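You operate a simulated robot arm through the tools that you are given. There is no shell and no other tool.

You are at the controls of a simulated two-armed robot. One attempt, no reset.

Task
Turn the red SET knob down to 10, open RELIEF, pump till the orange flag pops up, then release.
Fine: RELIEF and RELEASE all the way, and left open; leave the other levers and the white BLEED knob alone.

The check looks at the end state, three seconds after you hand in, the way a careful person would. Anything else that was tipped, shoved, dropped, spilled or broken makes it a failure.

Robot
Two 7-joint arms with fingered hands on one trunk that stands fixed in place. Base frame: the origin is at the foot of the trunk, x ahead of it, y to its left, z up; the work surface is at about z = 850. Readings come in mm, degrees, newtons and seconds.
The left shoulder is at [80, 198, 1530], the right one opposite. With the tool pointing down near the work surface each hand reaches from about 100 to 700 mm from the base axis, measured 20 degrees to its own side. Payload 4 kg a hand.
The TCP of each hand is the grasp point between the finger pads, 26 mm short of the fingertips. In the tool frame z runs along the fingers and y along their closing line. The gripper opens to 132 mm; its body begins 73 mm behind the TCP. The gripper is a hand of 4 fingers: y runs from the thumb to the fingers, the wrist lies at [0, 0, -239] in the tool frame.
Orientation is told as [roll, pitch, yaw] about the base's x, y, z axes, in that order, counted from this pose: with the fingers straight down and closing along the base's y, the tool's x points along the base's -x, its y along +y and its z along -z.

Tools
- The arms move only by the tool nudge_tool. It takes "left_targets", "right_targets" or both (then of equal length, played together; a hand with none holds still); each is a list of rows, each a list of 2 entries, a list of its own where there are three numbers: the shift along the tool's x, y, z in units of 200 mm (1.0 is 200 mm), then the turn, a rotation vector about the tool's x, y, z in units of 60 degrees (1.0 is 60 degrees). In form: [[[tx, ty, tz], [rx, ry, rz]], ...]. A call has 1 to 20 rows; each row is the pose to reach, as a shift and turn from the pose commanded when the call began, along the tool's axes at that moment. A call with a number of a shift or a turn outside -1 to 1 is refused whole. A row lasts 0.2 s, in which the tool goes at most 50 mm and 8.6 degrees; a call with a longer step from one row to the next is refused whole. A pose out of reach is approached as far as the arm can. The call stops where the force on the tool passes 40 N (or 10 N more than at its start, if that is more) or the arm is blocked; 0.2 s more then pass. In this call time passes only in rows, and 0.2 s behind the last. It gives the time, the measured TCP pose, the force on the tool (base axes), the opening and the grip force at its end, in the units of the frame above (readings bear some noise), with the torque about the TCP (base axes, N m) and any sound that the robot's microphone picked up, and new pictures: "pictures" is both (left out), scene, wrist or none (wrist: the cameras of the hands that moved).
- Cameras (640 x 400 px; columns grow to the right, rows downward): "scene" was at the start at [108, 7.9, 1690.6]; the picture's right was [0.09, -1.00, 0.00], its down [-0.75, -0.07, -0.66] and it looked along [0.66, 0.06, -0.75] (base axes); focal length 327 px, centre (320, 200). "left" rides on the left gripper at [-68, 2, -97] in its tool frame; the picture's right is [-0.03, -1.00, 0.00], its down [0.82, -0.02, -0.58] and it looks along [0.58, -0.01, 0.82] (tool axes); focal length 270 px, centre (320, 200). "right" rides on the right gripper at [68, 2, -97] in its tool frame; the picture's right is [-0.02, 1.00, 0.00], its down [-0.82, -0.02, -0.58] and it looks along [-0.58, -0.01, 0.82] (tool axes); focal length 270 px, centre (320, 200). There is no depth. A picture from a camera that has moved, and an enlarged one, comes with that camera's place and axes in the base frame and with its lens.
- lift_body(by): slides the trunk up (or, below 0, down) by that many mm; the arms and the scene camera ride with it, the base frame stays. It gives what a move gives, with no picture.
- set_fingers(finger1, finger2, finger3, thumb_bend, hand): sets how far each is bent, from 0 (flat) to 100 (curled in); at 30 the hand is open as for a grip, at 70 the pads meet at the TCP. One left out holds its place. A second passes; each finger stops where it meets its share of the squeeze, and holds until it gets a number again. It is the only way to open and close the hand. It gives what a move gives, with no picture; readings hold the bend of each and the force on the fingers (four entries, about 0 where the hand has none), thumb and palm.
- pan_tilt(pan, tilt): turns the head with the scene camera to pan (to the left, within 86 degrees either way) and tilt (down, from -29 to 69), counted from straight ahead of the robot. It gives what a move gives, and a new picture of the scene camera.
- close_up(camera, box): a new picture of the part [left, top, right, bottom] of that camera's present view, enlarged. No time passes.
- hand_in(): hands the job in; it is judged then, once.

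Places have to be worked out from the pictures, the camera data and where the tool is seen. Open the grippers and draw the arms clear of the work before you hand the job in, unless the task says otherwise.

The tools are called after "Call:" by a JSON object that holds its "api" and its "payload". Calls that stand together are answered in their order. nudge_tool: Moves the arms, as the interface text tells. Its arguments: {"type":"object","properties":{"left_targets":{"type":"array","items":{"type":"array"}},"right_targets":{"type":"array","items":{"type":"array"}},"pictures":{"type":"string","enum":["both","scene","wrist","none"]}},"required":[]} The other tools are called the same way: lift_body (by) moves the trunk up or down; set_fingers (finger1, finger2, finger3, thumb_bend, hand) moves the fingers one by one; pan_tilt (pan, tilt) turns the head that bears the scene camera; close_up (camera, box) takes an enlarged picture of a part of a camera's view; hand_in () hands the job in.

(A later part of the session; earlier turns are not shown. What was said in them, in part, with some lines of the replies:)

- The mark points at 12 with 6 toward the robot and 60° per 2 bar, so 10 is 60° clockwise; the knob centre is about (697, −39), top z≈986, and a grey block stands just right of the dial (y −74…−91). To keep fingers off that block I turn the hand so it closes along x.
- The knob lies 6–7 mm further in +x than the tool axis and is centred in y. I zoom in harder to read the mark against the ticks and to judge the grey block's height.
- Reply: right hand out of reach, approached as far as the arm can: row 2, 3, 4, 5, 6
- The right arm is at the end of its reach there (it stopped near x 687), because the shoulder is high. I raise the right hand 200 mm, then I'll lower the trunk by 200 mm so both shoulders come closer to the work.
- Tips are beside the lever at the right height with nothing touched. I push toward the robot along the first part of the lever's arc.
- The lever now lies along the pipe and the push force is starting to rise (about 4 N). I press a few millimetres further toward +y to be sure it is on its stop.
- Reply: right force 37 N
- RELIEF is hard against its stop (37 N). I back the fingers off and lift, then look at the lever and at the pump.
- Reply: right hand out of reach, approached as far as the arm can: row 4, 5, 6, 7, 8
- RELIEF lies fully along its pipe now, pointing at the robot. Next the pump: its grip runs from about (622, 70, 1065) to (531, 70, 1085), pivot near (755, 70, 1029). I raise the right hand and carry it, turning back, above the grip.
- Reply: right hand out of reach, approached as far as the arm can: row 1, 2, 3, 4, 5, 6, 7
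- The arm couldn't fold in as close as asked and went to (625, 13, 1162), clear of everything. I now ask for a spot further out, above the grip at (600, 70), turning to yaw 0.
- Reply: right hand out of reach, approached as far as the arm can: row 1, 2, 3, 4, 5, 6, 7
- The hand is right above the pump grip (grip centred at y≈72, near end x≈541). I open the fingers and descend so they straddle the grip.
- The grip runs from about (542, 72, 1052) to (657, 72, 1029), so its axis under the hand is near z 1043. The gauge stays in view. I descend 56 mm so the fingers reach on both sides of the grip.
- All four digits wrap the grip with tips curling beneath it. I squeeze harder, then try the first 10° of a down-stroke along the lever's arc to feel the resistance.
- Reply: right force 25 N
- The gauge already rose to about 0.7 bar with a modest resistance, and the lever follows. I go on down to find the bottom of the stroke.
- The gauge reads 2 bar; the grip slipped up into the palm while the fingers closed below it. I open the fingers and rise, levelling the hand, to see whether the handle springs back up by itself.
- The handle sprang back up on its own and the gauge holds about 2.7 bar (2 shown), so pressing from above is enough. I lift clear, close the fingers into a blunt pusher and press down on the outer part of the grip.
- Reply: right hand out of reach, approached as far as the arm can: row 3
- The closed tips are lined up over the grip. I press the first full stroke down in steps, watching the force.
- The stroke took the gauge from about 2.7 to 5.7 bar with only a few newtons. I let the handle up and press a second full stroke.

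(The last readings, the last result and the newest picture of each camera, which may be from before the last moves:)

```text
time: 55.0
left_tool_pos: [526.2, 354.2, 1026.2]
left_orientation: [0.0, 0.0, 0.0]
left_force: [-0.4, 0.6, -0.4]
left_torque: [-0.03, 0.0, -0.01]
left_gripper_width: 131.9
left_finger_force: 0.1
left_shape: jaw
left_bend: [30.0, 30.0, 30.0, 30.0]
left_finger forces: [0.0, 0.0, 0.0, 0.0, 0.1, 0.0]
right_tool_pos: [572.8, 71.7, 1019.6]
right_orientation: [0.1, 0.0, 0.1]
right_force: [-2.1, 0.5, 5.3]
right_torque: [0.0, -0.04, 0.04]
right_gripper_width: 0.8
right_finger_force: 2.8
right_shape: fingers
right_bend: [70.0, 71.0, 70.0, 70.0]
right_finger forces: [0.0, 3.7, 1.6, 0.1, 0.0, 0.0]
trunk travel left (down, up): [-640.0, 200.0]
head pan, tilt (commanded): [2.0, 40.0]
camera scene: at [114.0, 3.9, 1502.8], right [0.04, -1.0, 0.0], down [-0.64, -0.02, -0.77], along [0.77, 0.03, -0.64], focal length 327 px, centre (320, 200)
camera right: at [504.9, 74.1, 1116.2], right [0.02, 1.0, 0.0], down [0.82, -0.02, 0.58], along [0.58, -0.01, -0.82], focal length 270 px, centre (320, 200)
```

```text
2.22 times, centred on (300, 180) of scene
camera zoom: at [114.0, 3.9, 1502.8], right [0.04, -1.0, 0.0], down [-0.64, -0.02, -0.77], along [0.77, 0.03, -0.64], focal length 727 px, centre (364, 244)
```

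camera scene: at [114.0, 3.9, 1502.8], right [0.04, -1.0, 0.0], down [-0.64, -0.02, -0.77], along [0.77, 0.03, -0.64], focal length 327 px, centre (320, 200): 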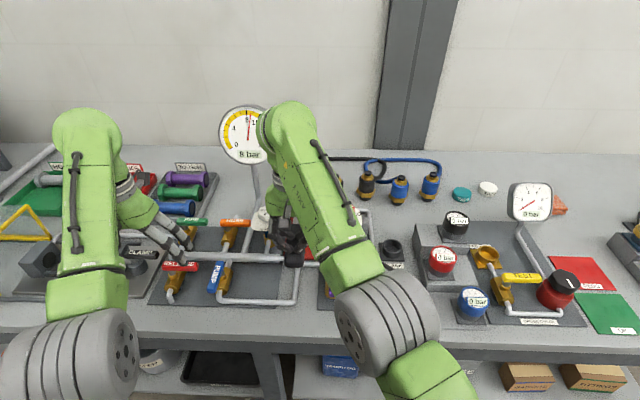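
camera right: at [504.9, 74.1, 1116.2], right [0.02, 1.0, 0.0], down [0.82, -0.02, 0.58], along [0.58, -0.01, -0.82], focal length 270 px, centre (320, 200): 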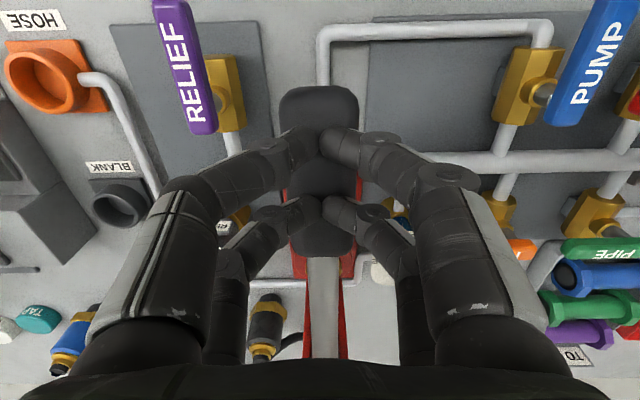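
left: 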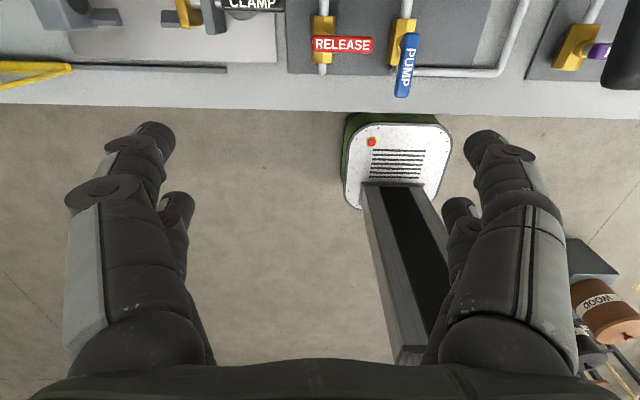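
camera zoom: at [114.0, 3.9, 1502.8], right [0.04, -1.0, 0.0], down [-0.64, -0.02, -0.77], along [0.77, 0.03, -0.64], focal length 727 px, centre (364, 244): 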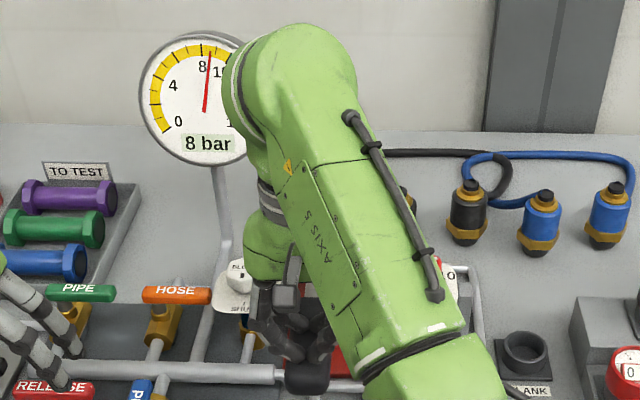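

8.5 bar now and the flag is not due yet. I let the handle up and press the next stroke only halfway, then check gauge and flag.

Call:
{"api": "nudge_tool", "payload": {"right_targets": [[[0, 0, -0.1], [0, 0, 0]], [[0, 0, -0.2], [0, 0, 0]], [[0, 0, -0.3], [0, 0, 0]], [[0, 0, -0.4], [0, 0, 0]], [[0, 0, -0.46], [0, 0, 0]], [[0, 0, -0.46], [0, 0, 0]], [[0, 0, -0.4], [0, 0, 0]], [[0, 0, -0.34], [0, 0, 0]], [[0, 0, -0.28], [0, 0, 0]], [[0, 0, -0.22], [0, 0, 0]], [[0, 0, -0.18], [0, 0, 0]]]}}

Call:
{"api": "close_up", "payload": {"camera": "scene", "box": [210, 90, 390, 270]}}

```text
time: 57.4
left_tool_pos: [527.3, 352.8, 1025.0]
left_orientation: [0.0, -0.1, 0.1]
left_force: [-0.2, -0.6, -0.5]
left_torque: [-0.02, 0.04, 0.0]
left_gripper_width: 131.8
left_finger_force: 0.1
left_shape: jaw
left_bend: [30.0, 30.0, 30.0, 30.0]
left_finger forces: [0.1, 0.0, 0.0, 0.1, 0.0, 0.1]
right_tool_pos: [573.6, 72.1, 1055.9]
right_orientation: [0.0, 0.0, 0.0]
right_force: [-0.3, -0.2, 3.4]
right_torque: [-0.01, 0.11, -0.01]
right_gripper_width: 0.3
right_finger_force: 1.9
right_shape: fingers
right_bend: [70.0, 70.0, 70.0, 70.0]
right_finger forces: [1.6, 0.1, 0.0, 0.1, 1.6, 0.0]
trunk travel left (down, up): [-640.0, 200.0]
head pan, tilt (commanded): [2.0, 40.0]
camera scene: at [114.4, 3.7, 1502.8], right [0.04, -1.0, 0.0], down [-0.64, -0.02, -0.77], along [0.77, 0.03, -0.64], focal length 327 px, centre (320, 200)
camera right: at [505.9, 73.4, 1152.3], right [0.02, 1.0, 0.0], down [0.82, -0.02, 0.58], along [0.58, -0.01, -0.82], focal length 270 px, centre (320, 200)
```

scene: 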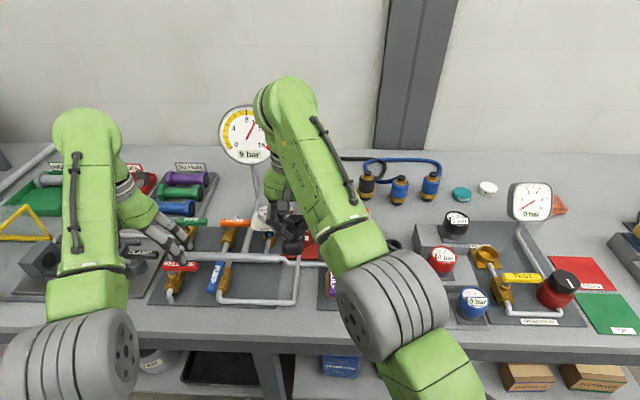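
right: 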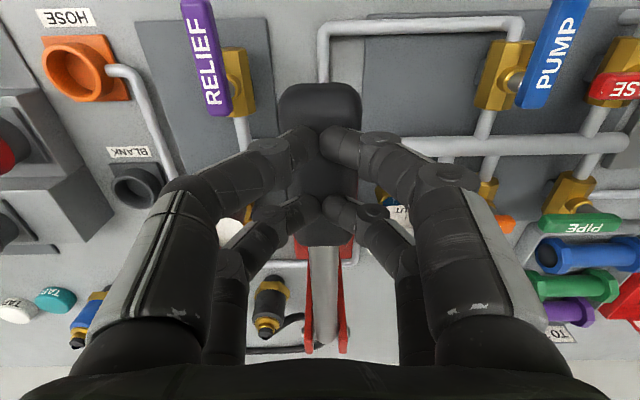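

```text
2.22 times, centred on (300, 180) of scene
camera zoom: at [114.4, 3.7, 1502.8], right [0.04, -1.0, 0.0], down [-0.64, -0.02, -0.77], along [0.77, 0.03, -0.64], focal length 727 px, centre (364, 244)
```

zoom: 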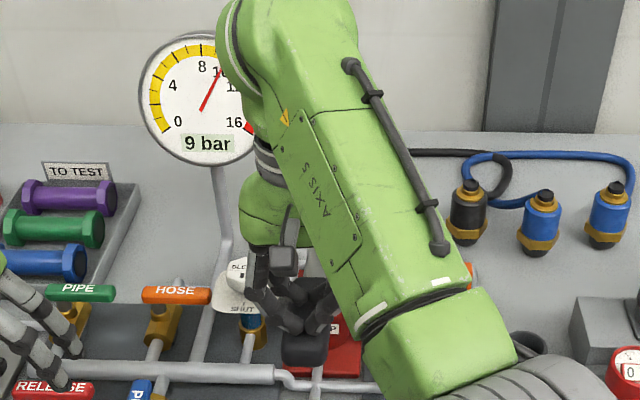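

Gauge shows 9-point-something, and something orange has appeared at the grey block's place beside the SET dial. I zoom in there.

Call:
{"api": "close_up", "payload": {"camera": "scene", "box": [325, 170, 405, 250]}}

Call:
{"api": "close_up", "payload": {"camera": "scene", "box": [215, 95, 285, 170]}}

```text
5.00 times, centred on (365, 210) of scene
camera zoom: at [114.4, 3.7, 1502.8], right [0.04, -1.0, 0.0], down [-0.64, -0.02, -0.77], along [0.77, 0.03, -0.64], focal length 1636 px, centre (95, 150)
```

zoom: 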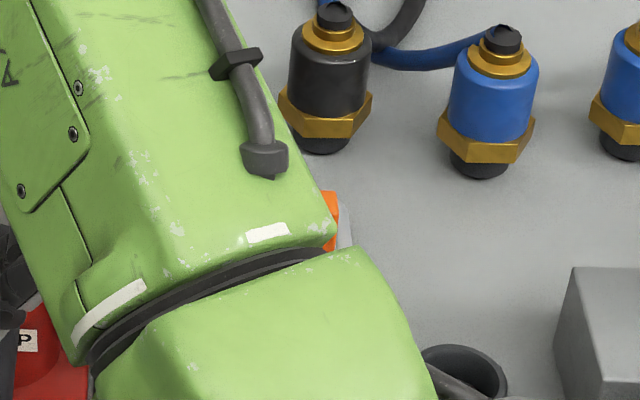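

```text
5.33 times, centred on (250, 132) of scene
camera zoom: at [114.4, 3.7, 1502.8], right [0.04, -1.0, 0.0], down [-0.64, -0.02, -0.77], along [0.77, 0.03, -0.64], focal length 1745 px, centre (693, 560)
```

zoom: 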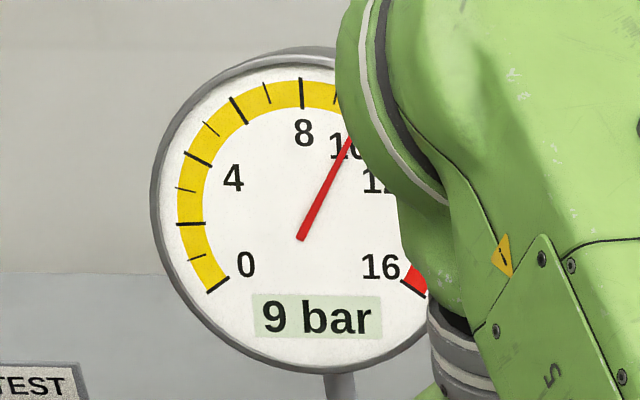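

The orange flag is standing up from the block, with the gauge just under 10 bar. I raise the right hand off the handle and draw it to the right to see the flag fully.

Call:
{"api": "nudge_tool", "payload": {"right_targets": [[[0, 0, -0.12], [0, 0, 0]], [[-0.04, 0, -0.24], [0, 0, 0]], [[-0.1, 0, -0.36], [0, 0, 0]], [[-0.16, 0, -0.45], [0, 0, 0]], [[-0.2, -0.15, -0.48], [0, 0, 0]], [[-0.22, -0.35, -0.5], [0, 0, 0]], [[-0.22, -0.58, -0.52], [0, 0, 0]], [[-0.22, -0.8, -0.52], [0, 0, 0]], [[-0.22, -1.0, -0.52], [0, 0, 0]], [[-0.22, -1.0, -0.52], [0, 0, 0]]]}}

Call:
{"api": "close_up", "payload": {"camera": "scene", "box": [210, 90, 400, 310]}}

Call:
{"api": "close_up", "payload": {"camera": "scene", "box": [325, 170, 405, 250]}}

```text
time: 59.6
left_tool_pos: [526.9, 354.6, 1024.7]
left_orientation: [0.0, 0.1, 0.0]
left_force: [0.3, -0.1, -0.7]
left_torque: [-0.02, -0.01, -0.03]
left_gripper_width: 132.2
left_finger_force: 0.1
left_shape: jaw
left_bend: [30.0, 30.0, 30.0, 30.0]
left_finger forces: [0.1, 0.0, 0.0, 0.0, 0.1, 0.1]
right_tool_pos: [648.6, -121.3, 1137.2]
right_orientation: [0.0, 0.0, 0.1]
right_force: [0.2, -0.3, 0.3]
right_torque: [0.0, 0.01, 0.0]
right_gripper_width: 1.0
right_finger_force: 0.1
right_shape: fingers
right_bend: [70.0, 70.0, 70.0, 70.0]
right_finger forces: [0.0, 0.0, 0.0, 0.1, 0.0, 0.0]
right hand out of reach, approached as far as the arm can: row 6, 7, 8, 9, 10
trunk travel left (down, up): [-640.0, 200.0]
head pan, tilt (commanded): [2.0, 40.0]
camera scene: at [115.0, 4.5, 1502.7], right [0.04, -1.0, 0.0], down [-0.64, -0.02, -0.77], along [0.77, 0.03, -0.64], focal length 327 px, centre (320, 200)
camera right: at [581.6, -119.4, 1234.7], right [0.02, 1.0, 0.0], down [0.82, -0.02, 0.58], along [0.58, -0.01, -0.82], focal length 270 px, centre (320, 200)
```

scene: 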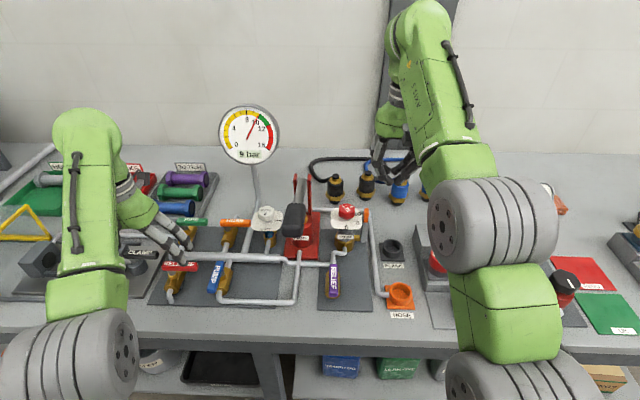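
right: 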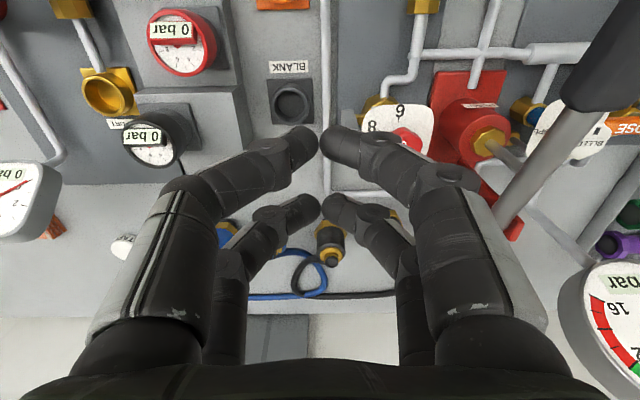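

```text
1.82 times, centred on (305, 200) of scene
camera zoom: at [115.0, 4.5, 1502.7], right [0.04, -1.0, 0.0], down [-0.64, -0.02, -0.77], along [0.77, 0.03, -0.64], focal length 595 px, centre (347, 200)
```

zoom: 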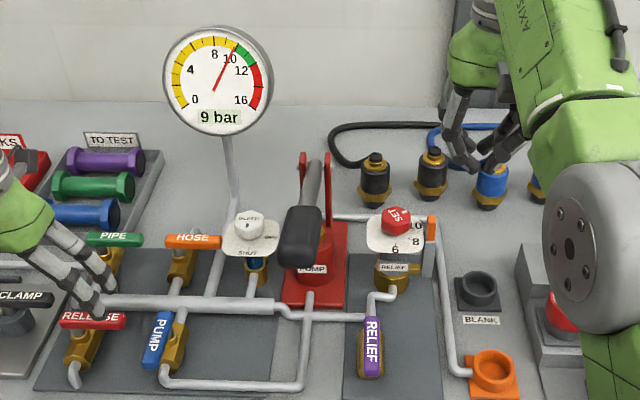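

```text
5.00 times, centred on (365, 210) of scene
camera zoom: at [115.0, 4.5, 1502.7], right [0.04, -1.0, 0.0], down [-0.64, -0.02, -0.77], along [0.77, 0.03, -0.64], focal length 1636 px, centre (95, 150)
```

zoom: 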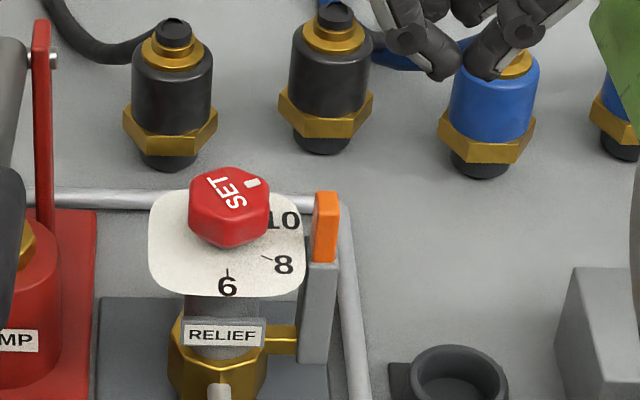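

The flag is up, SET still on 10, gauge about 9.5. Now RELEASE with the left hand: I raise the trunk 100 mm to give the left arm room to fold, and close the left fingers into a pusher.

Call:
{"api": "lift_body", "payload": {"by": 100}}

Call:
{"api": "set_fingers", "payload": {"hand": "left", "finger1": 70, "finger2": 70, "finger3": 70, "thumb_bend": 70}}

Call:
{"api": "nudge_tool", "payload": {"left_targets": [[[-0.1, -0.07, 0.0], [0, 0, 0]], [[-0.2, -0.14, 0.0], [0, 0, 0]], [[-0.3, -0.21, 0.05], [0, 0, 0]], [[-0.4, -0.29, 0.15], [0, 0, 0]], [[-0.4, -0.29, 0.25], [0, 0, 0]], [[-0.4, -0.29, 0.35], [0, 0, 0]], [[-0.4, -0.29, 0.35], [0, 0, 0]]]}}

Call:
{"api": "close_up", "payload": {"camera": "scene", "box": [120, 160, 300, 320]}}

```text
time: 60.9
left_tool_pos: [526.7, 352.7, 1124.6]
left_orientation: [0.0, 0.0, 0.0]
left_force: [0.1, -1.0, 0.4]
left_torque: [-0.01, 0.0, 0.04]
left_gripper_width: 132.1
left_finger_force: 0.1
left_shape: jaw
left_bend: [30.0, 30.0, 30.0, 30.0]
left_finger forces: [0.0, 0.0, 0.0, 0.1, 0.0, 0.0]
right_tool_pos: [650.0, -121.6, 1238.0]
right_orientation: [0.0, 0.1, 0.1]
right_force: [-0.9, 0.1, 0.3]
right_torque: [0.03, 0.04, -0.04]
right_gripper_width: 0.9
right_finger_force: 0.0
right_shape: fingers
right_bend: [70.0, 70.0, 70.0, 70.0]
right_finger forces: [0.1, 0.1, 0.0, 0.1, 0.0, 0.0]
trunk travel left (down, up): [-740.0, 100.0]
head pan, tilt (commanded): [2.0, 40.0]
```

```text
time: 61.9
left_tool_pos: [527.1, 354.5, 1125.5]
left_orientation: [0.0, -0.1, -0.1]
left_force: [0.1, -0.7, 0.0]
left_torque: [0.02, 0.04, -0.02]
left_gripper_width: 1.5
left_finger_force: 0.0
left_shape: fingers
left_bend: [70.0, 70.0, 70.0, 70.0]
left_finger forces: [0.0, 0.0, 0.0, 0.0, 0.0, 0.1]
right_tool_pos: [649.6, -121.9, 1237.4]
right_orientation: [-0.1, 0.0, 0.0]
right_force: [-0.5, -0.4, -0.4]
right_torque: [-0.01, 0.0, -0.04]
right_gripper_width: 0.8
right_finger_force: 0.1
right_shape: fingers
right_bend: [70.0, 70.0, 70.0, 70.0]
right_finger forces: [0.0, 0.0, 0.1, 0.0, 0.1, 0.0]
trunk travel left (down, up): [-740.0, 100.0]
head pan, tilt (commanded): [2.0, 40.0]
```

```text
time: 63.5
left_tool_pos: [609.6, 297.7, 1055.2]
left_orientation: [0.1, 0.0, -0.1]
left_force: [-0.7, -1.1, 0.0]
left_torque: [0.04, -0.01, 0.01]
left_gripper_width: 1.4
left_finger_force: 0.0
left_shape: fingers
left_bend: [70.0, 70.0, 70.0, 70.0]
left_finger forces: [0.0, 0.0, 0.0, 0.0, 0.0, 0.0]
right_tool_pos: [648.3, -121.9, 1237.1]
right_orientation: [0.0, -0.1, 0.0]
right_force: [0.3, -0.3, -0.4]
right_torque: [-0.03, 0.01, 0.01]
right_gripper_width: 0.7
right_finger_force: 0.0
right_shape: fingers
right_bend: [70.0, 70.0, 70.0, 70.0]
right_finger forces: [0.1, 0.0, 0.0, 0.0, 0.1, 0.0]
trunk travel left (down, up): [-740.0, 100.0]
head pan, tilt (commanded): [2.0, 40.0]
camera scene: at [115.4, 3.3, 1602.7], right [0.04, -1.0, 0.0], down [-0.64, -0.02, -0.77], along [0.77, 0.03, -0.64], focal length 327 px, centre (320, 200)
camera left: at [678.1, 299.2, 1151.1], right [0.03, -1.0, 0.0], down [-0.82, -0.02, 0.58], along [-0.58, -0.01, -0.82], focal length 270 px, centre (320, 200)
```

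scene: 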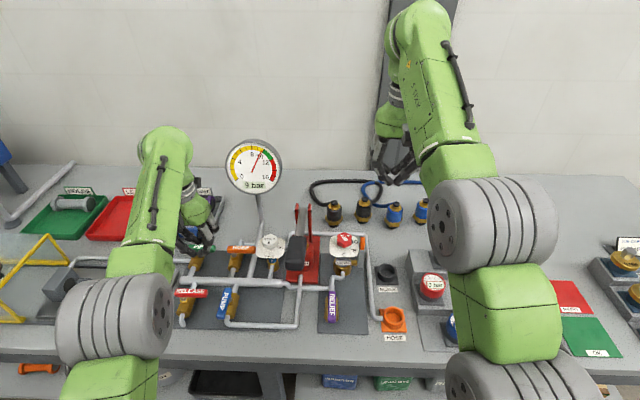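
left: 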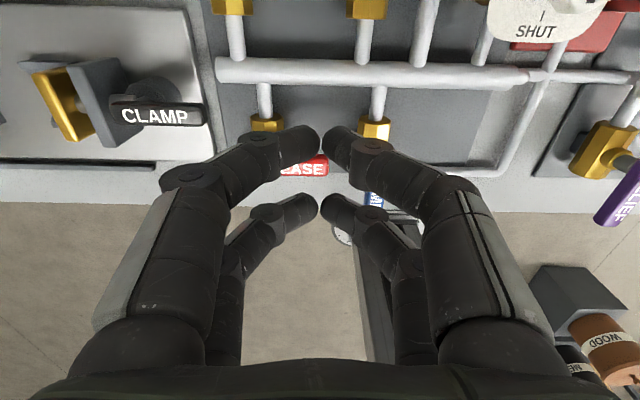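

```text
2.50 times, centred on (210, 240) of scene
camera zoom: at [115.4, 3.3, 1602.7], right [0.04, -1.0, 0.0], down [-0.64, -0.02, -0.77], along [0.77, 0.03, -0.64], focal length 818 px, centre (595, 100)
```

zoom: 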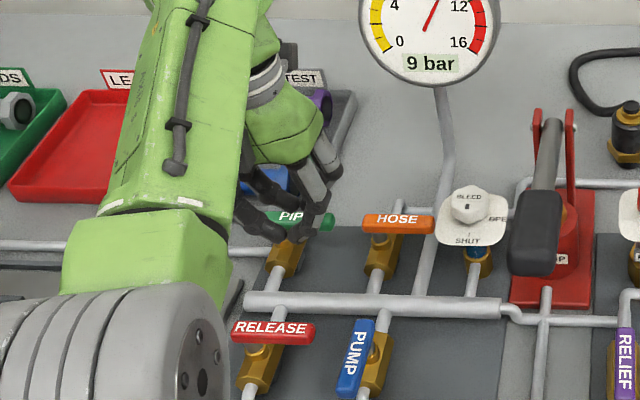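

The left pusher is at (610, 297), behind RELEASE (lever end near y 289, pivot near (562, 351)); the manifold below tops out near z 895. I descend to tip height ≈ 920.

Call:
{"api": "nudge_tool", "payload": {"left_targets": [[[0, 0, 0.1], [0, 0, 0]], [[0, 0, 0.2], [0, 0, 0]], [[0, 0, 0.3], [0, 0, 0]], [[0, 0, 0.4], [0, 0, 0]], [[0, 0, 0.48], [0, 0, 0]], [[0, 0, 0.535], [0, 0, 0]], [[0, 0, 0.535], [0, 0, 0]]]}}

Call:
{"api": "close_up", "payload": {"camera": "scene", "box": [140, 210, 260, 330]}}

```text
time: 65.1
left_tool_pos: [605.4, 294.8, 946.9]
left_orientation: [-0.1, 0.0, 0.0]
left_force: [0.7, -0.3, -0.6]
left_torque: [0.03, 0.0, -0.02]
left_gripper_width: 1.3
left_finger_force: 0.1
left_shape: fingers
left_bend: [70.0, 70.0, 70.0, 70.0]
left_finger forces: [0.0, 0.0, 0.0, 0.1, 0.1, 0.1]
right_tool_pos: [649.7, -121.0, 1237.8]
right_orientation: [0.0, 0.0, 0.0]
right_force: [-0.4, -0.1, -0.2]
right_torque: [-0.01, -0.02, -0.01]
right_gripper_width: 0.8
right_finger_force: 0.1
right_shape: fingers
right_bend: [70.0, 70.0, 70.0, 70.0]
right_finger forces: [0.0, 0.0, 0.1, 0.0, 0.0, 0.0]
trunk travel left (down, up): [-740.0, 100.0]
head pan, tilt (commanded): [2.0, 40.0]
camera scene: at [114.9, 3.4, 1602.7], right [0.04, -1.0, 0.0], down [-0.64, -0.02, -0.77], along [0.77, 0.03, -0.64], focal length 327 px, centre (320, 200)
camera left: at [675.1, 296.5, 1044.5], right [0.03, -1.0, 0.0], down [-0.82, -0.02, 0.58], along [-0.58, -0.01, -0.82], focal length 270 px, centre (320, 200)
```

scene: 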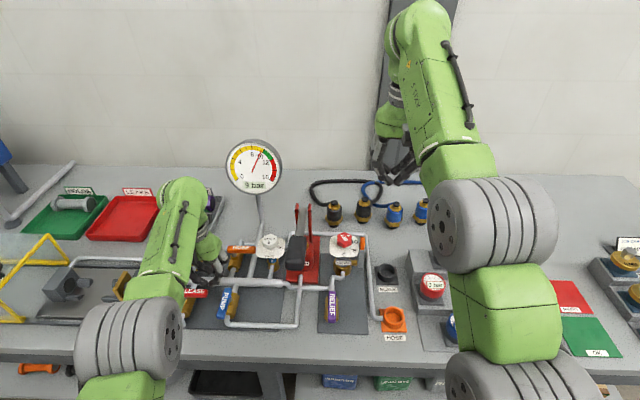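
left: 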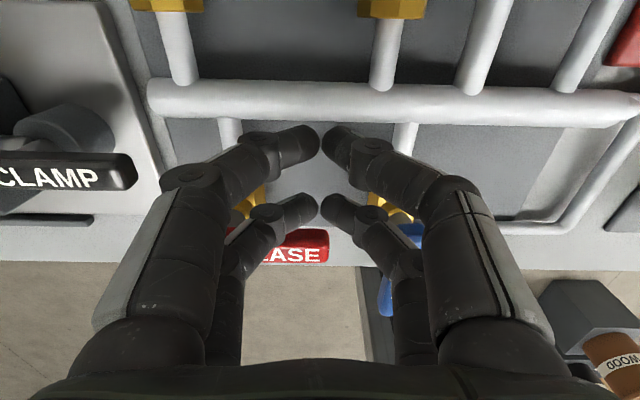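

```text
3.33 times, centred on (200, 270) of scene
camera zoom: at [114.9, 3.4, 1602.7], right [0.04, -1.0, 0.0], down [-0.64, -0.02, -0.77], along [0.77, 0.03, -0.64], focal length 1090 px, centre (720, -33)
```

zoom: 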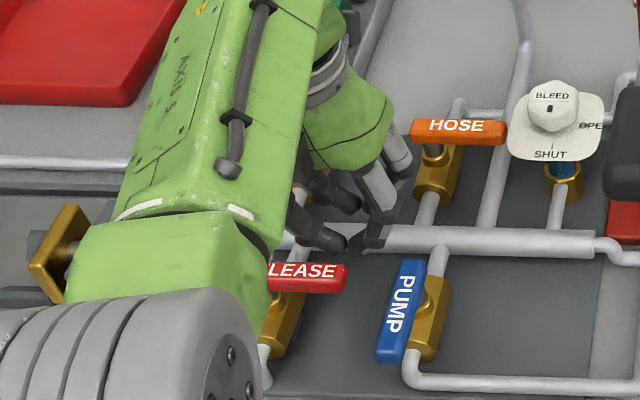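

Tips are behind the lever's free end with a clear gap, well away from the PUMP lever. I push along the first half of the arc toward the robot.

Call:
{"api": "nudge_tool", "payload": {"left_targets": [[[0.0475, 0.0125, 0], [0, 0, 0]], [[0.0985, 0.0, 0], [0, 0, 0]], [[0.13, -0.0025, 0], [0, 0, 0]], [[0.1575, -0.0025, 0], [0, 0, 0]], [[0.19, 0.003, 0], [0, 0, 0]], [[0.22, 0.01, 0], [0, 0, 0]], [[0.22, 0.01, 0], [0, 0, 0]]]}}

Call:
{"api": "close_up", "payload": {"camera": "scene", "box": [140, 150, 290, 330]}}

```text
time: 66.7
left_tool_pos: [563.8, 297.9, 947.4]
left_orientation: [0.0, 0.0, 0.0]
left_force: [-1.2, -0.3, 1.0]
left_torque: [0.02, 0.04, 0.01]
left_gripper_width: 1.2
left_finger_force: 0.4
left_shape: fingers
left_bend: [70.0, 70.0, 70.0, 70.0]
left_finger forces: [0.1, 1.2, 0.0, 0.0, 0.0, 0.1]
right_tool_pos: [649.2, -122.5, 1237.6]
right_orientation: [0.0, -0.1, 0.1]
right_force: [-1.1, -0.2, 0.7]
right_torque: [0.0, -0.01, -0.01]
right_gripper_width: 0.8
right_finger_force: 0.0
right_shape: fingers
right_bend: [70.0, 70.0, 70.0, 70.0]
right_finger forces: [0.0, 0.0, 0.0, 0.0, 0.0, 0.1]
trunk travel left (down, up): [-740.0, 100.0]
head pan, tilt (commanded): [2.0, 40.0]
camera scene: at [115.0, 3.3, 1602.7], right [0.04, -1.0, 0.0], down [-0.64, -0.02, -0.77], along [0.77, 0.03, -0.64], focal length 327 px, centre (320, 200)
camera left: at [632.5, 300.3, 1044.4], right [0.03, -1.0, 0.0], down [-0.82, -0.02, 0.58], along [-0.58, -0.01, -0.82], focal length 270 px, centre (320, 200)
```

scene: 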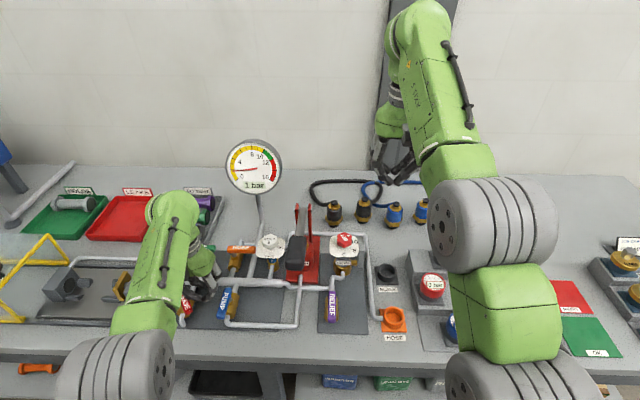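
left: 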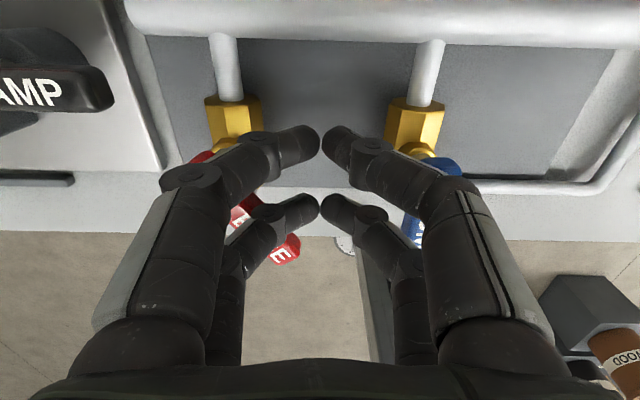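

```text
2.22 times, centred on (215, 240) of scene
camera zoom: at [115.0, 3.3, 1602.7], right [0.04, -1.0, 0.0], down [-0.64, -0.02, -0.77], along [0.77, 0.03, -0.64], focal length 727 px, centre (553, 111)
```

zoom: 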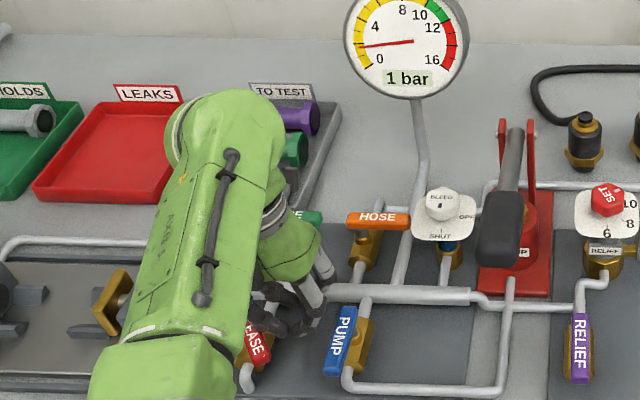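

Pressure is dropping (1 bar) as RELEASE opens. I follow the rest of the arc.

Call:
{"api": "nudge_tool", "payload": {"left_targets": [[[0.035, 0.012, 0], [0, 0, 0]], [[0.0675, 0.0265, 0], [0, 0, 0]], [[0.1, 0.05, 0], [0, 0, 0]], [[0.133, 0.074, 0], [0, 0, 0]], [[0.155, 0.105, 0], [0, 0, 0]], [[0.17, 0.13, 0], [0, 0, 0]], [[0.17, 0.13, 0], [0, 0, 0]]]}}

Call:
{"api": "close_up", "payload": {"camera": "scene", "box": [140, 150, 290, 330]}}

```text
time: 68.3
left_tool_pos: [531.5, 319.6, 949.2]
left_orientation: [0.1, -0.2, 0.0]
left_force: [6.1, -11.2, 11.6]
left_torque: [0.11, -0.11, -0.12]
left_gripper_width: 0.2
left_finger_force: 10.1
left_shape: fingers
left_bend: [71.0, 71.0, 69.0, 69.0]
left_finger forces: [11.0, 8.7, 0.0, 0.1, 0.0, 0.1]
right_tool_pos: [649.1, -124.5, 1239.3]
right_orientation: [0.1, 0.0, 0.0]
right_force: [-0.6, 0.5, -0.4]
right_torque: [0.01, -0.01, -0.01]
right_gripper_width: 0.8
right_finger_force: 0.0
right_shape: fingers
right_bend: [70.0, 70.0, 70.0, 70.0]
right_finger forces: [0.0, 0.1, 0.1, 0.1, 0.0, 0.0]
trunk travel left (down, up): [-740.0, 100.0]
head pan, tilt (commanded): [2.0, 40.0]
camera scene: at [114.8, -0.6, 1602.9], right [0.03, -1.0, 0.0], down [-0.64, -0.02, -0.77], along [0.77, 0.03, -0.64], focal length 327 px, centre (320, 200)
camera left: at [598.1, 322.8, 1046.1], right [0.02, -1.0, 0.0], down [-0.82, -0.02, 0.57], along [-0.57, -0.01, -0.82], focal length 270 px, centre (320, 200)
```

scene: 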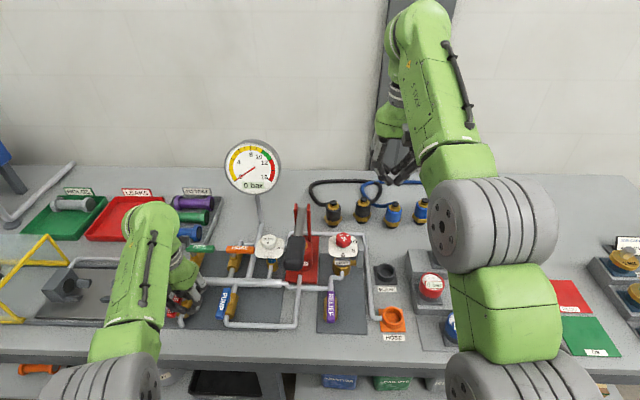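
left: 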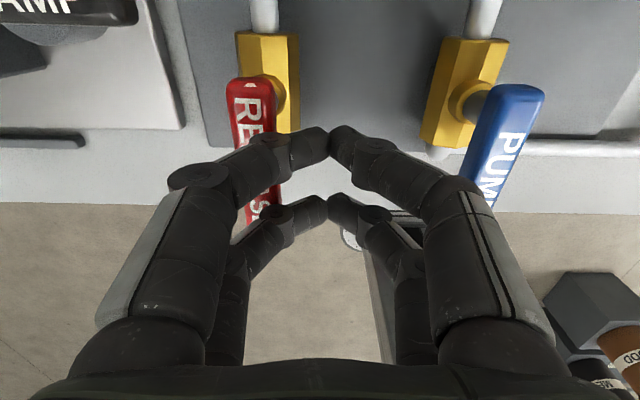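

```text
2.22 times, centred on (215, 240) of scene
camera zoom: at [114.8, -0.6, 1602.9], right [0.03, -1.0, 0.0], down [-0.64, -0.02, -0.77], along [0.77, 0.03, -0.64], focal length 727 px, centre (553, 111)
```

zoom: 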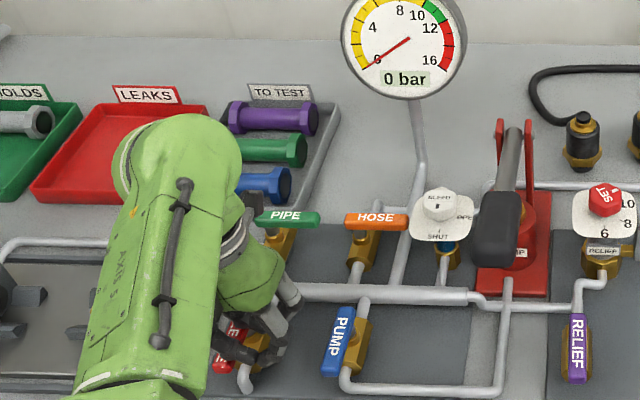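

Gauge is at 0 bar and the lever lies nearly along the pipe, with the push force building (about 17 N). I press a little further to make sure it reaches the stop.

Call:
{"api": "nudge_tool", "payload": {"left_targets": [[[0.003, 0.012, 0], [0, 0, 0]], [[0.005, 0.025, 0], [0, 0, 0]], [[0.005, 0.037, 0], [0, 0, 0]], [[0.005, 0.05, 0], [0, 0, 0]]]}}

Call:
{"api": "close_up", "payload": {"camera": "left", "box": [160, 0, 560, 250]}}

```text
time: 69.3
left_tool_pos: [527.3, 329.7, 949.9]
left_orientation: [0.1, -0.2, 0.0]
left_force: [2.5, -20.5, 15.4]
left_torque: [-0.08, -0.06, -0.12]
left_gripper_width: 0.3
left_finger_force: 14.9
left_shape: fingers
left_bend: [72.0, 73.0, 67.0, 68.0]
left_finger forces: [17.9, 12.9, 0.0, 0.1, 0.0, 0.1]
right_tool_pos: [647.8, -126.3, 1237.6]
right_orientation: [0.3, -0.1, 0.0]
right_force: [-0.5, 0.4, 0.5]
right_torque: [-0.01, -0.02, 0.01]
right_gripper_width: 0.6
right_finger_force: 0.1
right_shape: fingers
right_bend: [70.0, 70.0, 70.0, 70.0]
right_finger forces: [0.0, 0.1, 0.1, 0.0, 0.0, 0.0]
trunk travel left (down, up): [-740.0, 100.0]
head pan, tilt (commanded): [2.0, 40.0]
camera scene: at [113.0, -3.4, 1603.0], right [0.03, -1.0, 0.0], down [-0.64, -0.02, -0.77], along [0.77, 0.03, -0.64], focal length 327 px, centre (320, 200)
camera left: at [595.2, 331.3, 1047.0], right [0.02, -1.0, 0.0], down [-0.82, -0.02, 0.58], along [-0.58, -0.01, -0.82], focal length 270 px, centre (320, 200)
```

scene: 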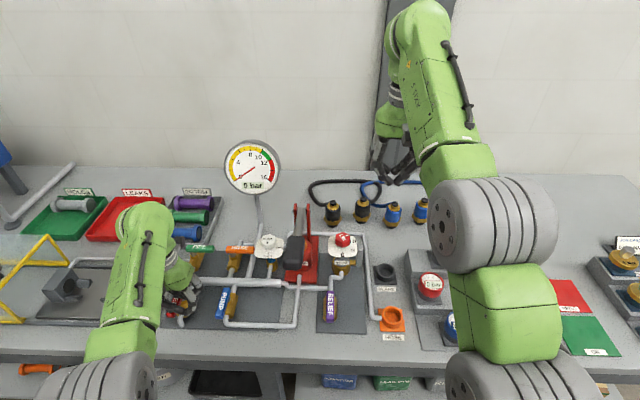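
left: 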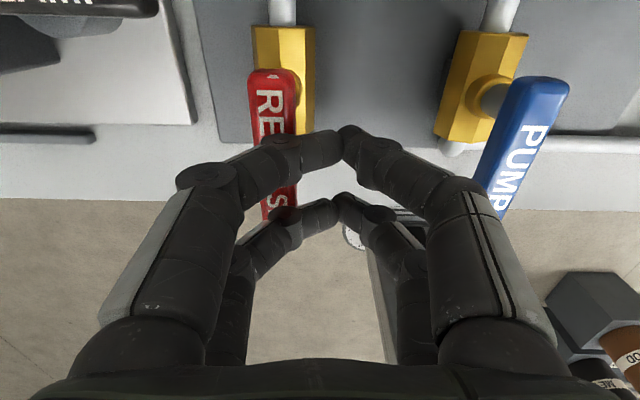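

```text
1.60 times, centred on (360, 125) of left
camera zoom: at [595.2, 331.3, 1047.0], right [0.02, -1.0, 0.0], down [-0.82, -0.02, 0.58], along [-0.58, -0.01, -0.82], focal length 432 px, centre (256, 320)
```

zoom: 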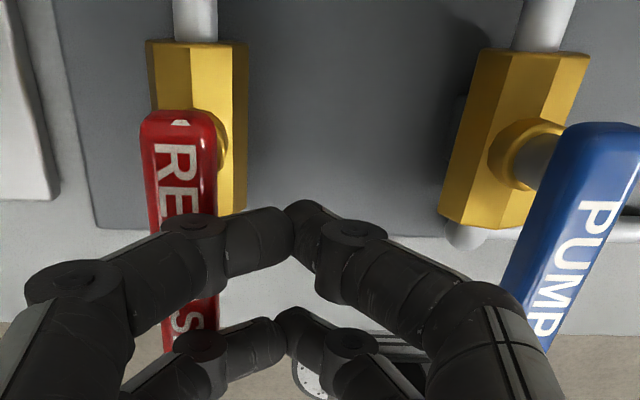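

The lever is on its stop: it no longer moves while the force rises to about 25 N. I back the left fingers off by 25 mm, lift clear, and check both levers.

Call:
{"api": "nudge_tool", "payload": {"left_targets": [[[0, -0.03, 0], [0, 0, 0]], [[0, -0.08, 0], [0, 0, 0]], [[0, -0.125, 0], [0, 0, 0]], [[0, -0.13, -0.12], [0, 0, 0]], [[0, -0.13, -0.3], [0, 0, 0]], [[0, -0.13, -0.5], [0, 0, 0]], [[0, -0.1, -0.72], [0, 0, 0]], [[-0.02, 0.0, -0.9], [0, 0, 0]], [[-0.02, 0.1, -0.95], [0, 0, 0]], [[-0.02, 0.1, -0.95], [0, 0, 0]]]}}

Call:
{"api": "close_up", "payload": {"camera": "left", "box": [220, 0, 640, 220]}}

Call:
{"api": "close_up", "payload": {"camera": "scene", "box": [140, 130, 400, 330]}}

```text
time: 71.5
left_tool_pos: [529.0, 355.0, 1137.6]
left_orientation: [0.0, 0.0, -0.1]
left_force: [0.3, -0.9, 0.0]
left_torque: [-0.01, 0.0, 0.01]
left_gripper_width: 1.1
left_finger_force: 0.1
left_shape: fingers
left_bend: [70.0, 70.0, 70.0, 70.0]
left_finger forces: [0.0, 0.0, 0.1, 0.0, 0.0, 0.0]
right_tool_pos: [649.4, -122.1, 1237.1]
right_orientation: [0.1, 0.0, 0.1]
right_force: [0.0, -0.2, 0.6]
right_torque: [-0.03, -0.02, 0.0]
right_gripper_width: 1.1
right_finger_force: 0.0
right_shape: fingers
right_bend: [70.0, 70.0, 70.0, 70.0]
right_finger forces: [0.0, 0.0, 0.0, 0.0, 0.0, 0.0]
trunk travel left (down, up): [-740.0, 100.0]
head pan, tilt (commanded): [2.0, 40.0]
camera scene: at [115.0, 3.2, 1602.7], right [0.04, -1.0, 0.0], down [-0.64, -0.02, -0.77], along [0.77, 0.03, -0.64], focal length 327 px, centre (320, 200)
camera left: at [599.0, 357.2, 1234.9], right [0.03, -1.0, 0.0], down [-0.82, -0.02, 0.58], along [-0.58, -0.01, -0.82], focal length 270 px, centre (320, 200)
```

scene: 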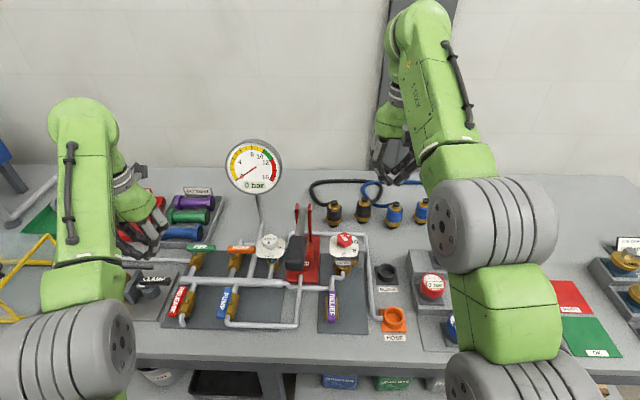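
left: 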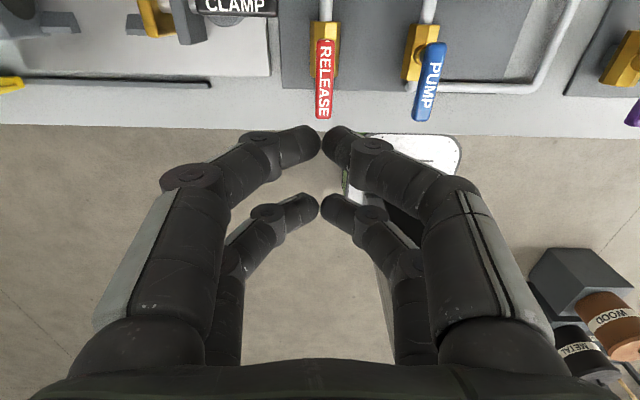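

```text
1.52 times, centred on (430, 110) of left
camera zoom: at [599.0, 357.2, 1234.9], right [0.03, -1.0, 0.0], down [-0.82, -0.02, 0.58], along [-0.58, -0.01, -0.82], focal length 412 px, centre (152, 337)
```

zoom: 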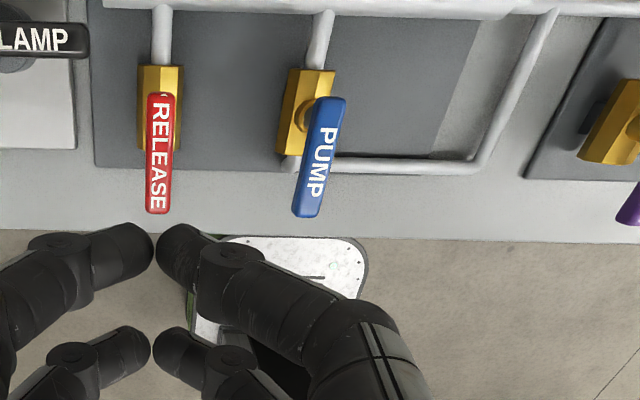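

```text
2.00 times, centred on (270, 230) of scene
camera zoom: at [115.0, 3.2, 1602.7], right [0.04, -1.0, 0.0], down [-0.64, -0.02, -0.77], along [0.77, 0.03, -0.64], focal length 654 px, centre (420, 140)
```

zoom: 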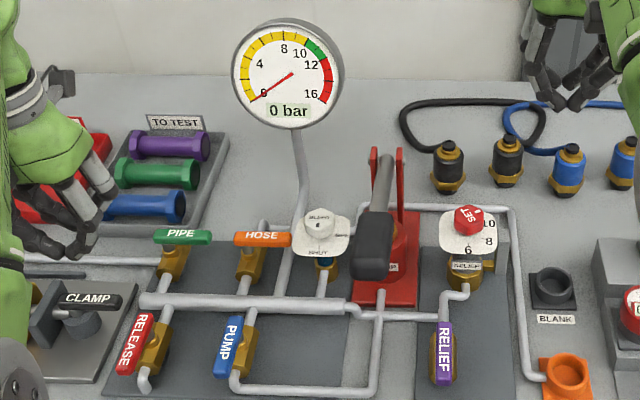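

RELEASE lies along its pipe like PUMP, gauge at 0. The flag is no longer visible from here, so I zoom on the relief block, SET dial and BLEED dial.

Call:
{"api": "close_up", "payload": {"camera": "scene", "box": [310, 215, 390, 285]}}

Call:
{"api": "close_up", "payload": {"camera": "scene", "box": [150, 230, 290, 330]}}

Call:
{"api": "close_up", "payload": {"camera": "right", "box": [320, 0, 640, 220]}}

```text
5.71 times, centred on (350, 250) of scene
camera zoom: at [115.0, 3.2, 1602.7], right [0.04, -1.0, 0.0], down [-0.64, -0.02, -0.77], along [0.77, 0.03, -0.64], focal length 1869 px, centre (149, -86)
```

zoom: 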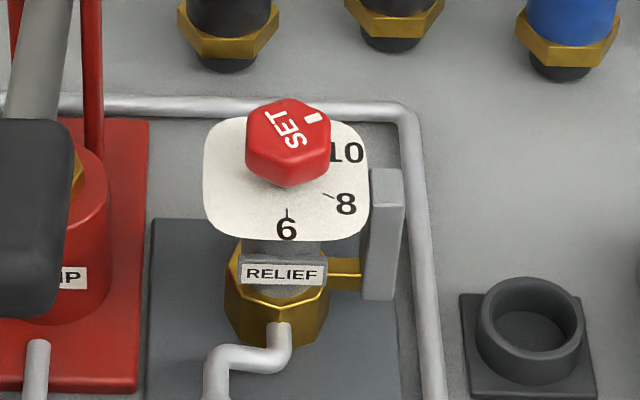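

```text
4.00 times, centred on (220, 280) of scene
camera zoom: at [115.0, 3.2, 1602.7], right [0.04, -1.0, 0.0], down [-0.64, -0.02, -0.77], along [0.77, 0.03, -0.64], focal length 1308 px, centre (720, -120)
```

zoom: 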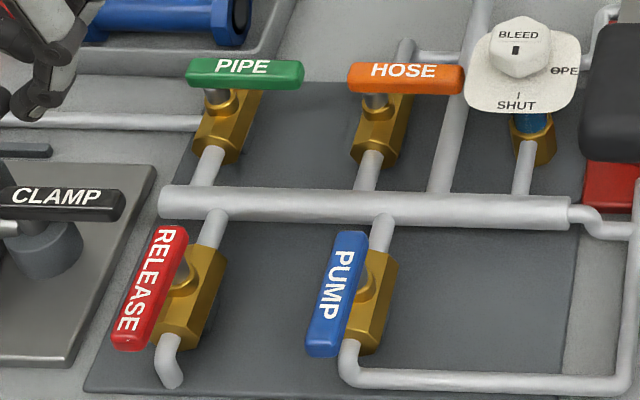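

```text
1.82 times, centred on (480, 110) of right
camera zoom: at [581.5, -120.0, 1334.6], right [0.02, 1.0, 0.0], down [0.82, -0.02, 0.58], along [0.58, -0.01, -0.82], focal length 491 px, centre (29, 364)
```

zoom: 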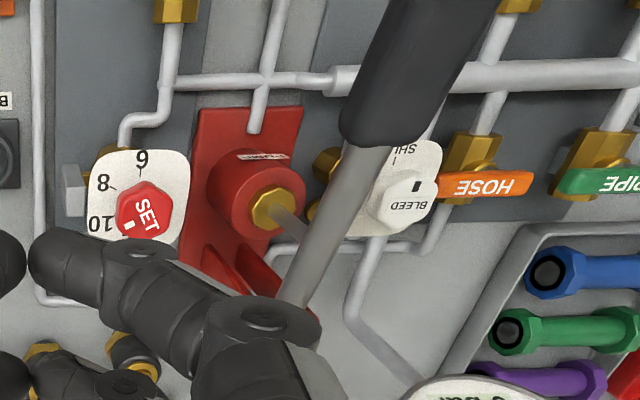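

Nothing else has moved; the flag has gone back down with the pressure, as expected after releasing. I double-check the SET mark with a tighter zoom.

Call:
{"api": "close_up", "payload": {"camera": "scene", "box": [330, 225, 365, 265]}}

Call:
{"api": "close_up", "payload": {"camera": "right", "box": [345, 70, 435, 145]}}

```text
10.00 times, centred on (348, 245) of scene
camera zoom: at [115.0, 3.2, 1602.7], right [0.04, -1.0, 0.0], down [-0.64, -0.02, -0.77], along [0.77, 0.03, -0.64], focal length 3271 px, centre (45, -250)
```

zoom: 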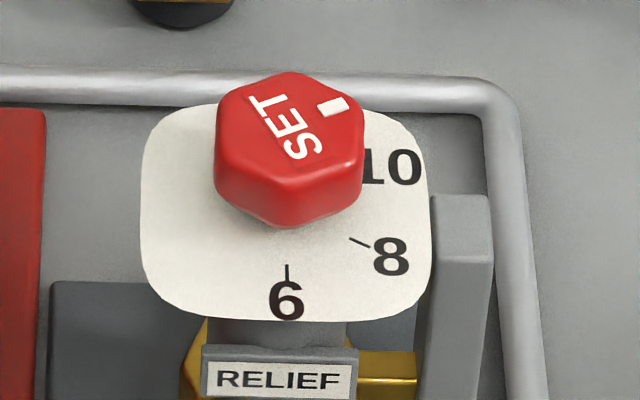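

```text
5.33 times, centred on (390, 108) of right
camera zoom: at [581.5, -120.0, 1334.6], right [0.02, 1.0, 0.0], down [0.82, -0.02, 0.58], along [0.58, -0.01, -0.82], focal length 1442 px, centre (-53, 693)
```

zoom: 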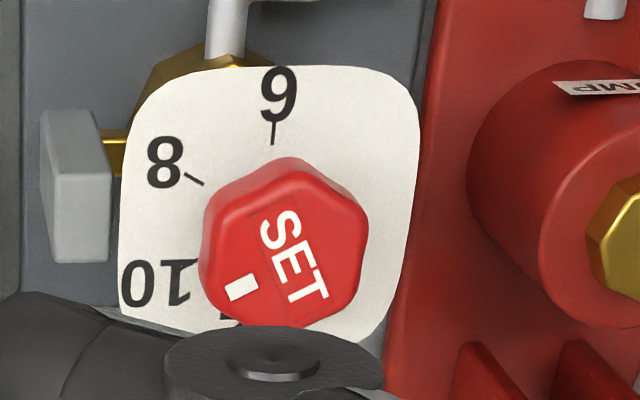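

Both views give the knob rotated −60° ±1.5° from 12, i.e. on 10. I open both hands and raise the trunk to draw the arms clear.

Call:
{"api": "set_fingers", "payload": {"hand": "left", "finger1": 30, "finger2": 30, "finger3": 30, "thumb_bend": 30}}

Call:
{"api": "set_fingers", "payload": {"hand": "right", "finger1": 30, "finger2": 30, "finger3": 30, "thumb_bend": 30}}

Call:
{"api": "lift_body", "payload": {"by": 100}}

Call:
{"api": "nudge_tool", "payload": {"right_targets": [[[0, -0.1, 0], [0, 0, 0]], [[0.04, -0.2, 0], [0, 0, 0]], [[0.08, -0.3, 0.05], [0, 0, 0]], [[0.12, -0.4, 0.1], [0, 0, 0]], [[0.16, -0.42, 0.15], [0, 0, 0]], [[0.16, -0.42, 0.15], [0, 0, 0]]]}}

Call:
{"api": "close_up", "payload": {"camera": "scene", "box": [180, 180, 420, 340]}}

```text
time: 72.5
left_tool_pos: [531.0, 354.0, 1138.0]
left_orientation: [0.0, 0.0, -0.1]
left_force: [-0.4, -0.4, -0.1]
left_torque: [0.02, 0.01, 0.02]
left_gripper_width: 132.5
left_finger_force: 0.0
left_shape: fingers
left_bend: [30.0, 30.0, 30.0, 30.0]
left_finger forces: [0.0, 0.1, 0.0, 0.0, 0.0, 0.0]
right_tool_pos: [648.4, -121.5, 1237.4]
right_orientation: [0.0, 0.0, -0.1]
right_force: [-0.6, 1.3, -0.1]
right_torque: [0.02, -0.01, 0.0]
right_gripper_width: 1.0
right_finger_force: 0.1
right_shape: fingers
right_bend: [70.0, 70.0, 70.0, 70.0]
right_finger forces: [0.0, 0.0, 0.0, 0.1, 0.0, 0.0]
trunk travel left (down, up): [-740.0, 100.0]
head pan, tilt (commanded): [2.0, 40.0]
```

```text
time: 73.5
left_tool_pos: [529.2, 354.7, 1137.8]
left_orientation: [-0.1, 0.1, 0.1]
left_force: [0.3, -0.8, 0.0]
left_torque: [-0.04, -0.01, 0.01]
left_gripper_width: 132.3
left_finger_force: 0.1
left_shape: fingers
left_bend: [30.0, 30.0, 30.0, 30.0]
left_finger forces: [0.0, 0.0, 0.0, 0.0, 0.1, 0.0]
right_tool_pos: [649.2, -121.6, 1238.6]
right_orientation: [0.1, -0.1, 0.0]
right_force: [0.3, 0.3, 0.0]
right_torque: [-0.03, 0.0, 0.03]
right_gripper_width: 132.4
right_finger_force: 0.1
right_shape: fingers
right_bend: [30.0, 30.0, 30.0, 30.0]
right_finger forces: [0.1, 0.0, 0.1, 0.1, 0.0, 0.1]
trunk travel left (down, up): [-740.0, 100.0]
head pan, tilt (commanded): [2.0, 40.0]
```

```text
time: 74.8
left_tool_pos: [531.0, 355.1, 1237.6]
left_orientation: [0.0, 0.0, 0.0]
left_force: [0.5, -0.6, -0.4]
left_torque: [-0.02, 0.0, 0.0]
left_gripper_width: 132.2
left_finger_force: 0.0
left_shape: fingers
left_bend: [30.0, 30.0, 30.0, 30.0]
left_finger forces: [0.0, 0.1, 0.0, 0.0, 0.0, 0.0]
right_tool_pos: [648.6, -121.4, 1337.9]
right_orientation: [0.0, 0.0, 0.0]
right_force: [-0.7, 0.2, 0.2]
right_torque: [0.01, -0.03, 0.0]
right_gripper_width: 132.4
right_finger_force: 0.0
right_shape: fingers
right_bend: [30.0, 30.0, 30.0, 30.0]
right_finger forces: [0.0, 0.0, 0.0, 0.0, 0.0, 0.1]
trunk travel left (down, up): [-840.0, 0.0]
head pan, tilt (commanded): [2.0, 40.0]
```

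```text
time: 76.2
left_tool_pos: [529.7, 353.9, 1237.8]
left_orientation: [0.1, 0.1, 0.0]
left_force: [0.4, 0.3, 0.0]
left_torque: [-0.03, -0.02, 0.02]
left_gripper_width: 132.5
left_finger_force: 0.0
left_shape: fingers
left_bend: [30.0, 30.0, 30.0, 30.0]
left_finger forces: [0.0, 0.1, 0.0, 0.0, 0.0, 0.1]
right_tool_pos: [629.3, -204.8, 1299.2]
right_orientation: [-0.1, -0.2, 0.0]
right_force: [0.6, 0.4, 0.8]
right_torque: [0.01, -0.01, -0.03]
right_gripper_width: 132.5
right_finger_force: 0.0
right_shape: fingers
right_bend: [30.0, 30.0, 30.0, 30.0]
right_finger forces: [0.0, 0.0, 0.0, 0.0, 0.1, 0.1]
right hand out of reach, approached as far as the arm can: row 2, 3, 4, 5, 6
trunk travel left (down, up): [-840.0, 0.0]
head pan, tilt (commanded): [2.0, 40.0]
camera scene: at [115.0, 4.0, 1702.7], right [0.04, -1.0, 0.0], down [-0.64, -0.02, -0.77], along [0.77, 0.03, -0.64], focal length 327 px, centre (320, 200)
camera right: at [560.7, -202.5, 1396.2], right [0.02, 1.0, 0.0], down [0.81, -0.02, 0.58], along [0.58, -0.01, -0.81], focal length 270 px, centre (320, 200)
```

scene: 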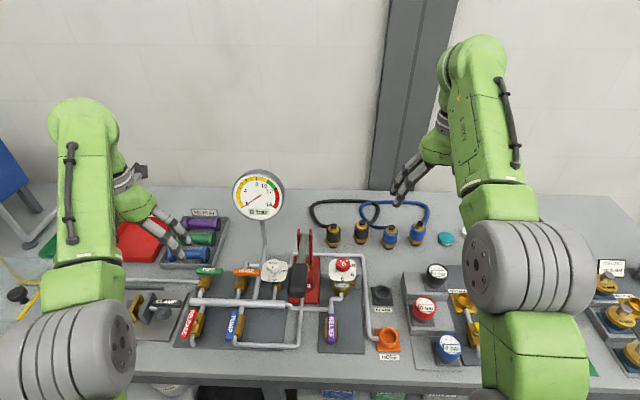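
right: 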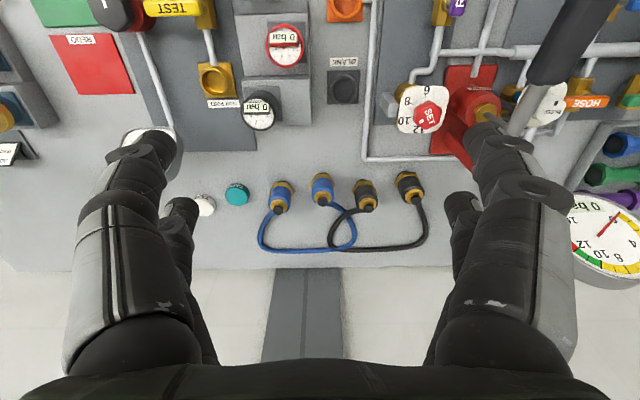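

```text
2.50 times, centred on (300, 260) of scene
camera zoom: at [115.0, 4.0, 1702.7], right [0.04, -1.0, 0.0], down [-0.64, -0.02, -0.77], along [0.77, 0.03, -0.64], focal length 818 px, centre (370, 50)
```

zoom: 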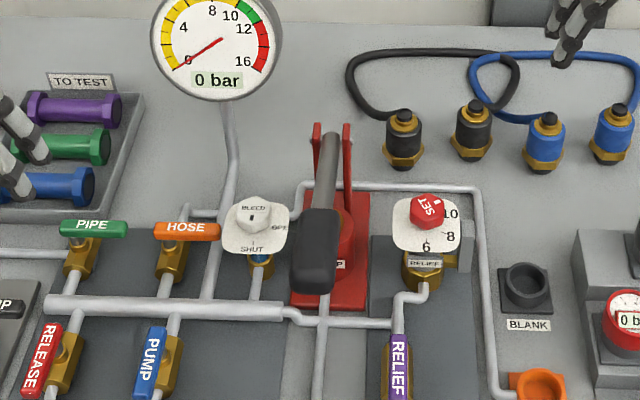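

Gauge 0, SET on 10, RELIEF and RELEASE fully open, PIPE/HOSE/PUMP/BLEED as they were, hands open and clear. I hand the job in.

Call:
{"api": "hand_in", "payload": {}}

```text
The job is handed in.
```

The job is done and handed in; I don't have the verdict from the check.

- **SET:** turned down from 12 to 10. The mark reads within about 1.5° of the 10 tick.
- **RELIEF:** opened all the way to its stop and left open.
- **Pumping:** three strokes and part of a fourth brought the gauge to about 9.6 bar, and the orange flag was up.
- **RELEASE:** opened all the way to its stop and left open. The gauge went to 0 bar, and the flag was down again in the views after release.

PIPE, HOSE, PUMP and the white BLEED knob are as they were, and I saw nothing else disturbed. Both hands are open and the arms are clear of the work.
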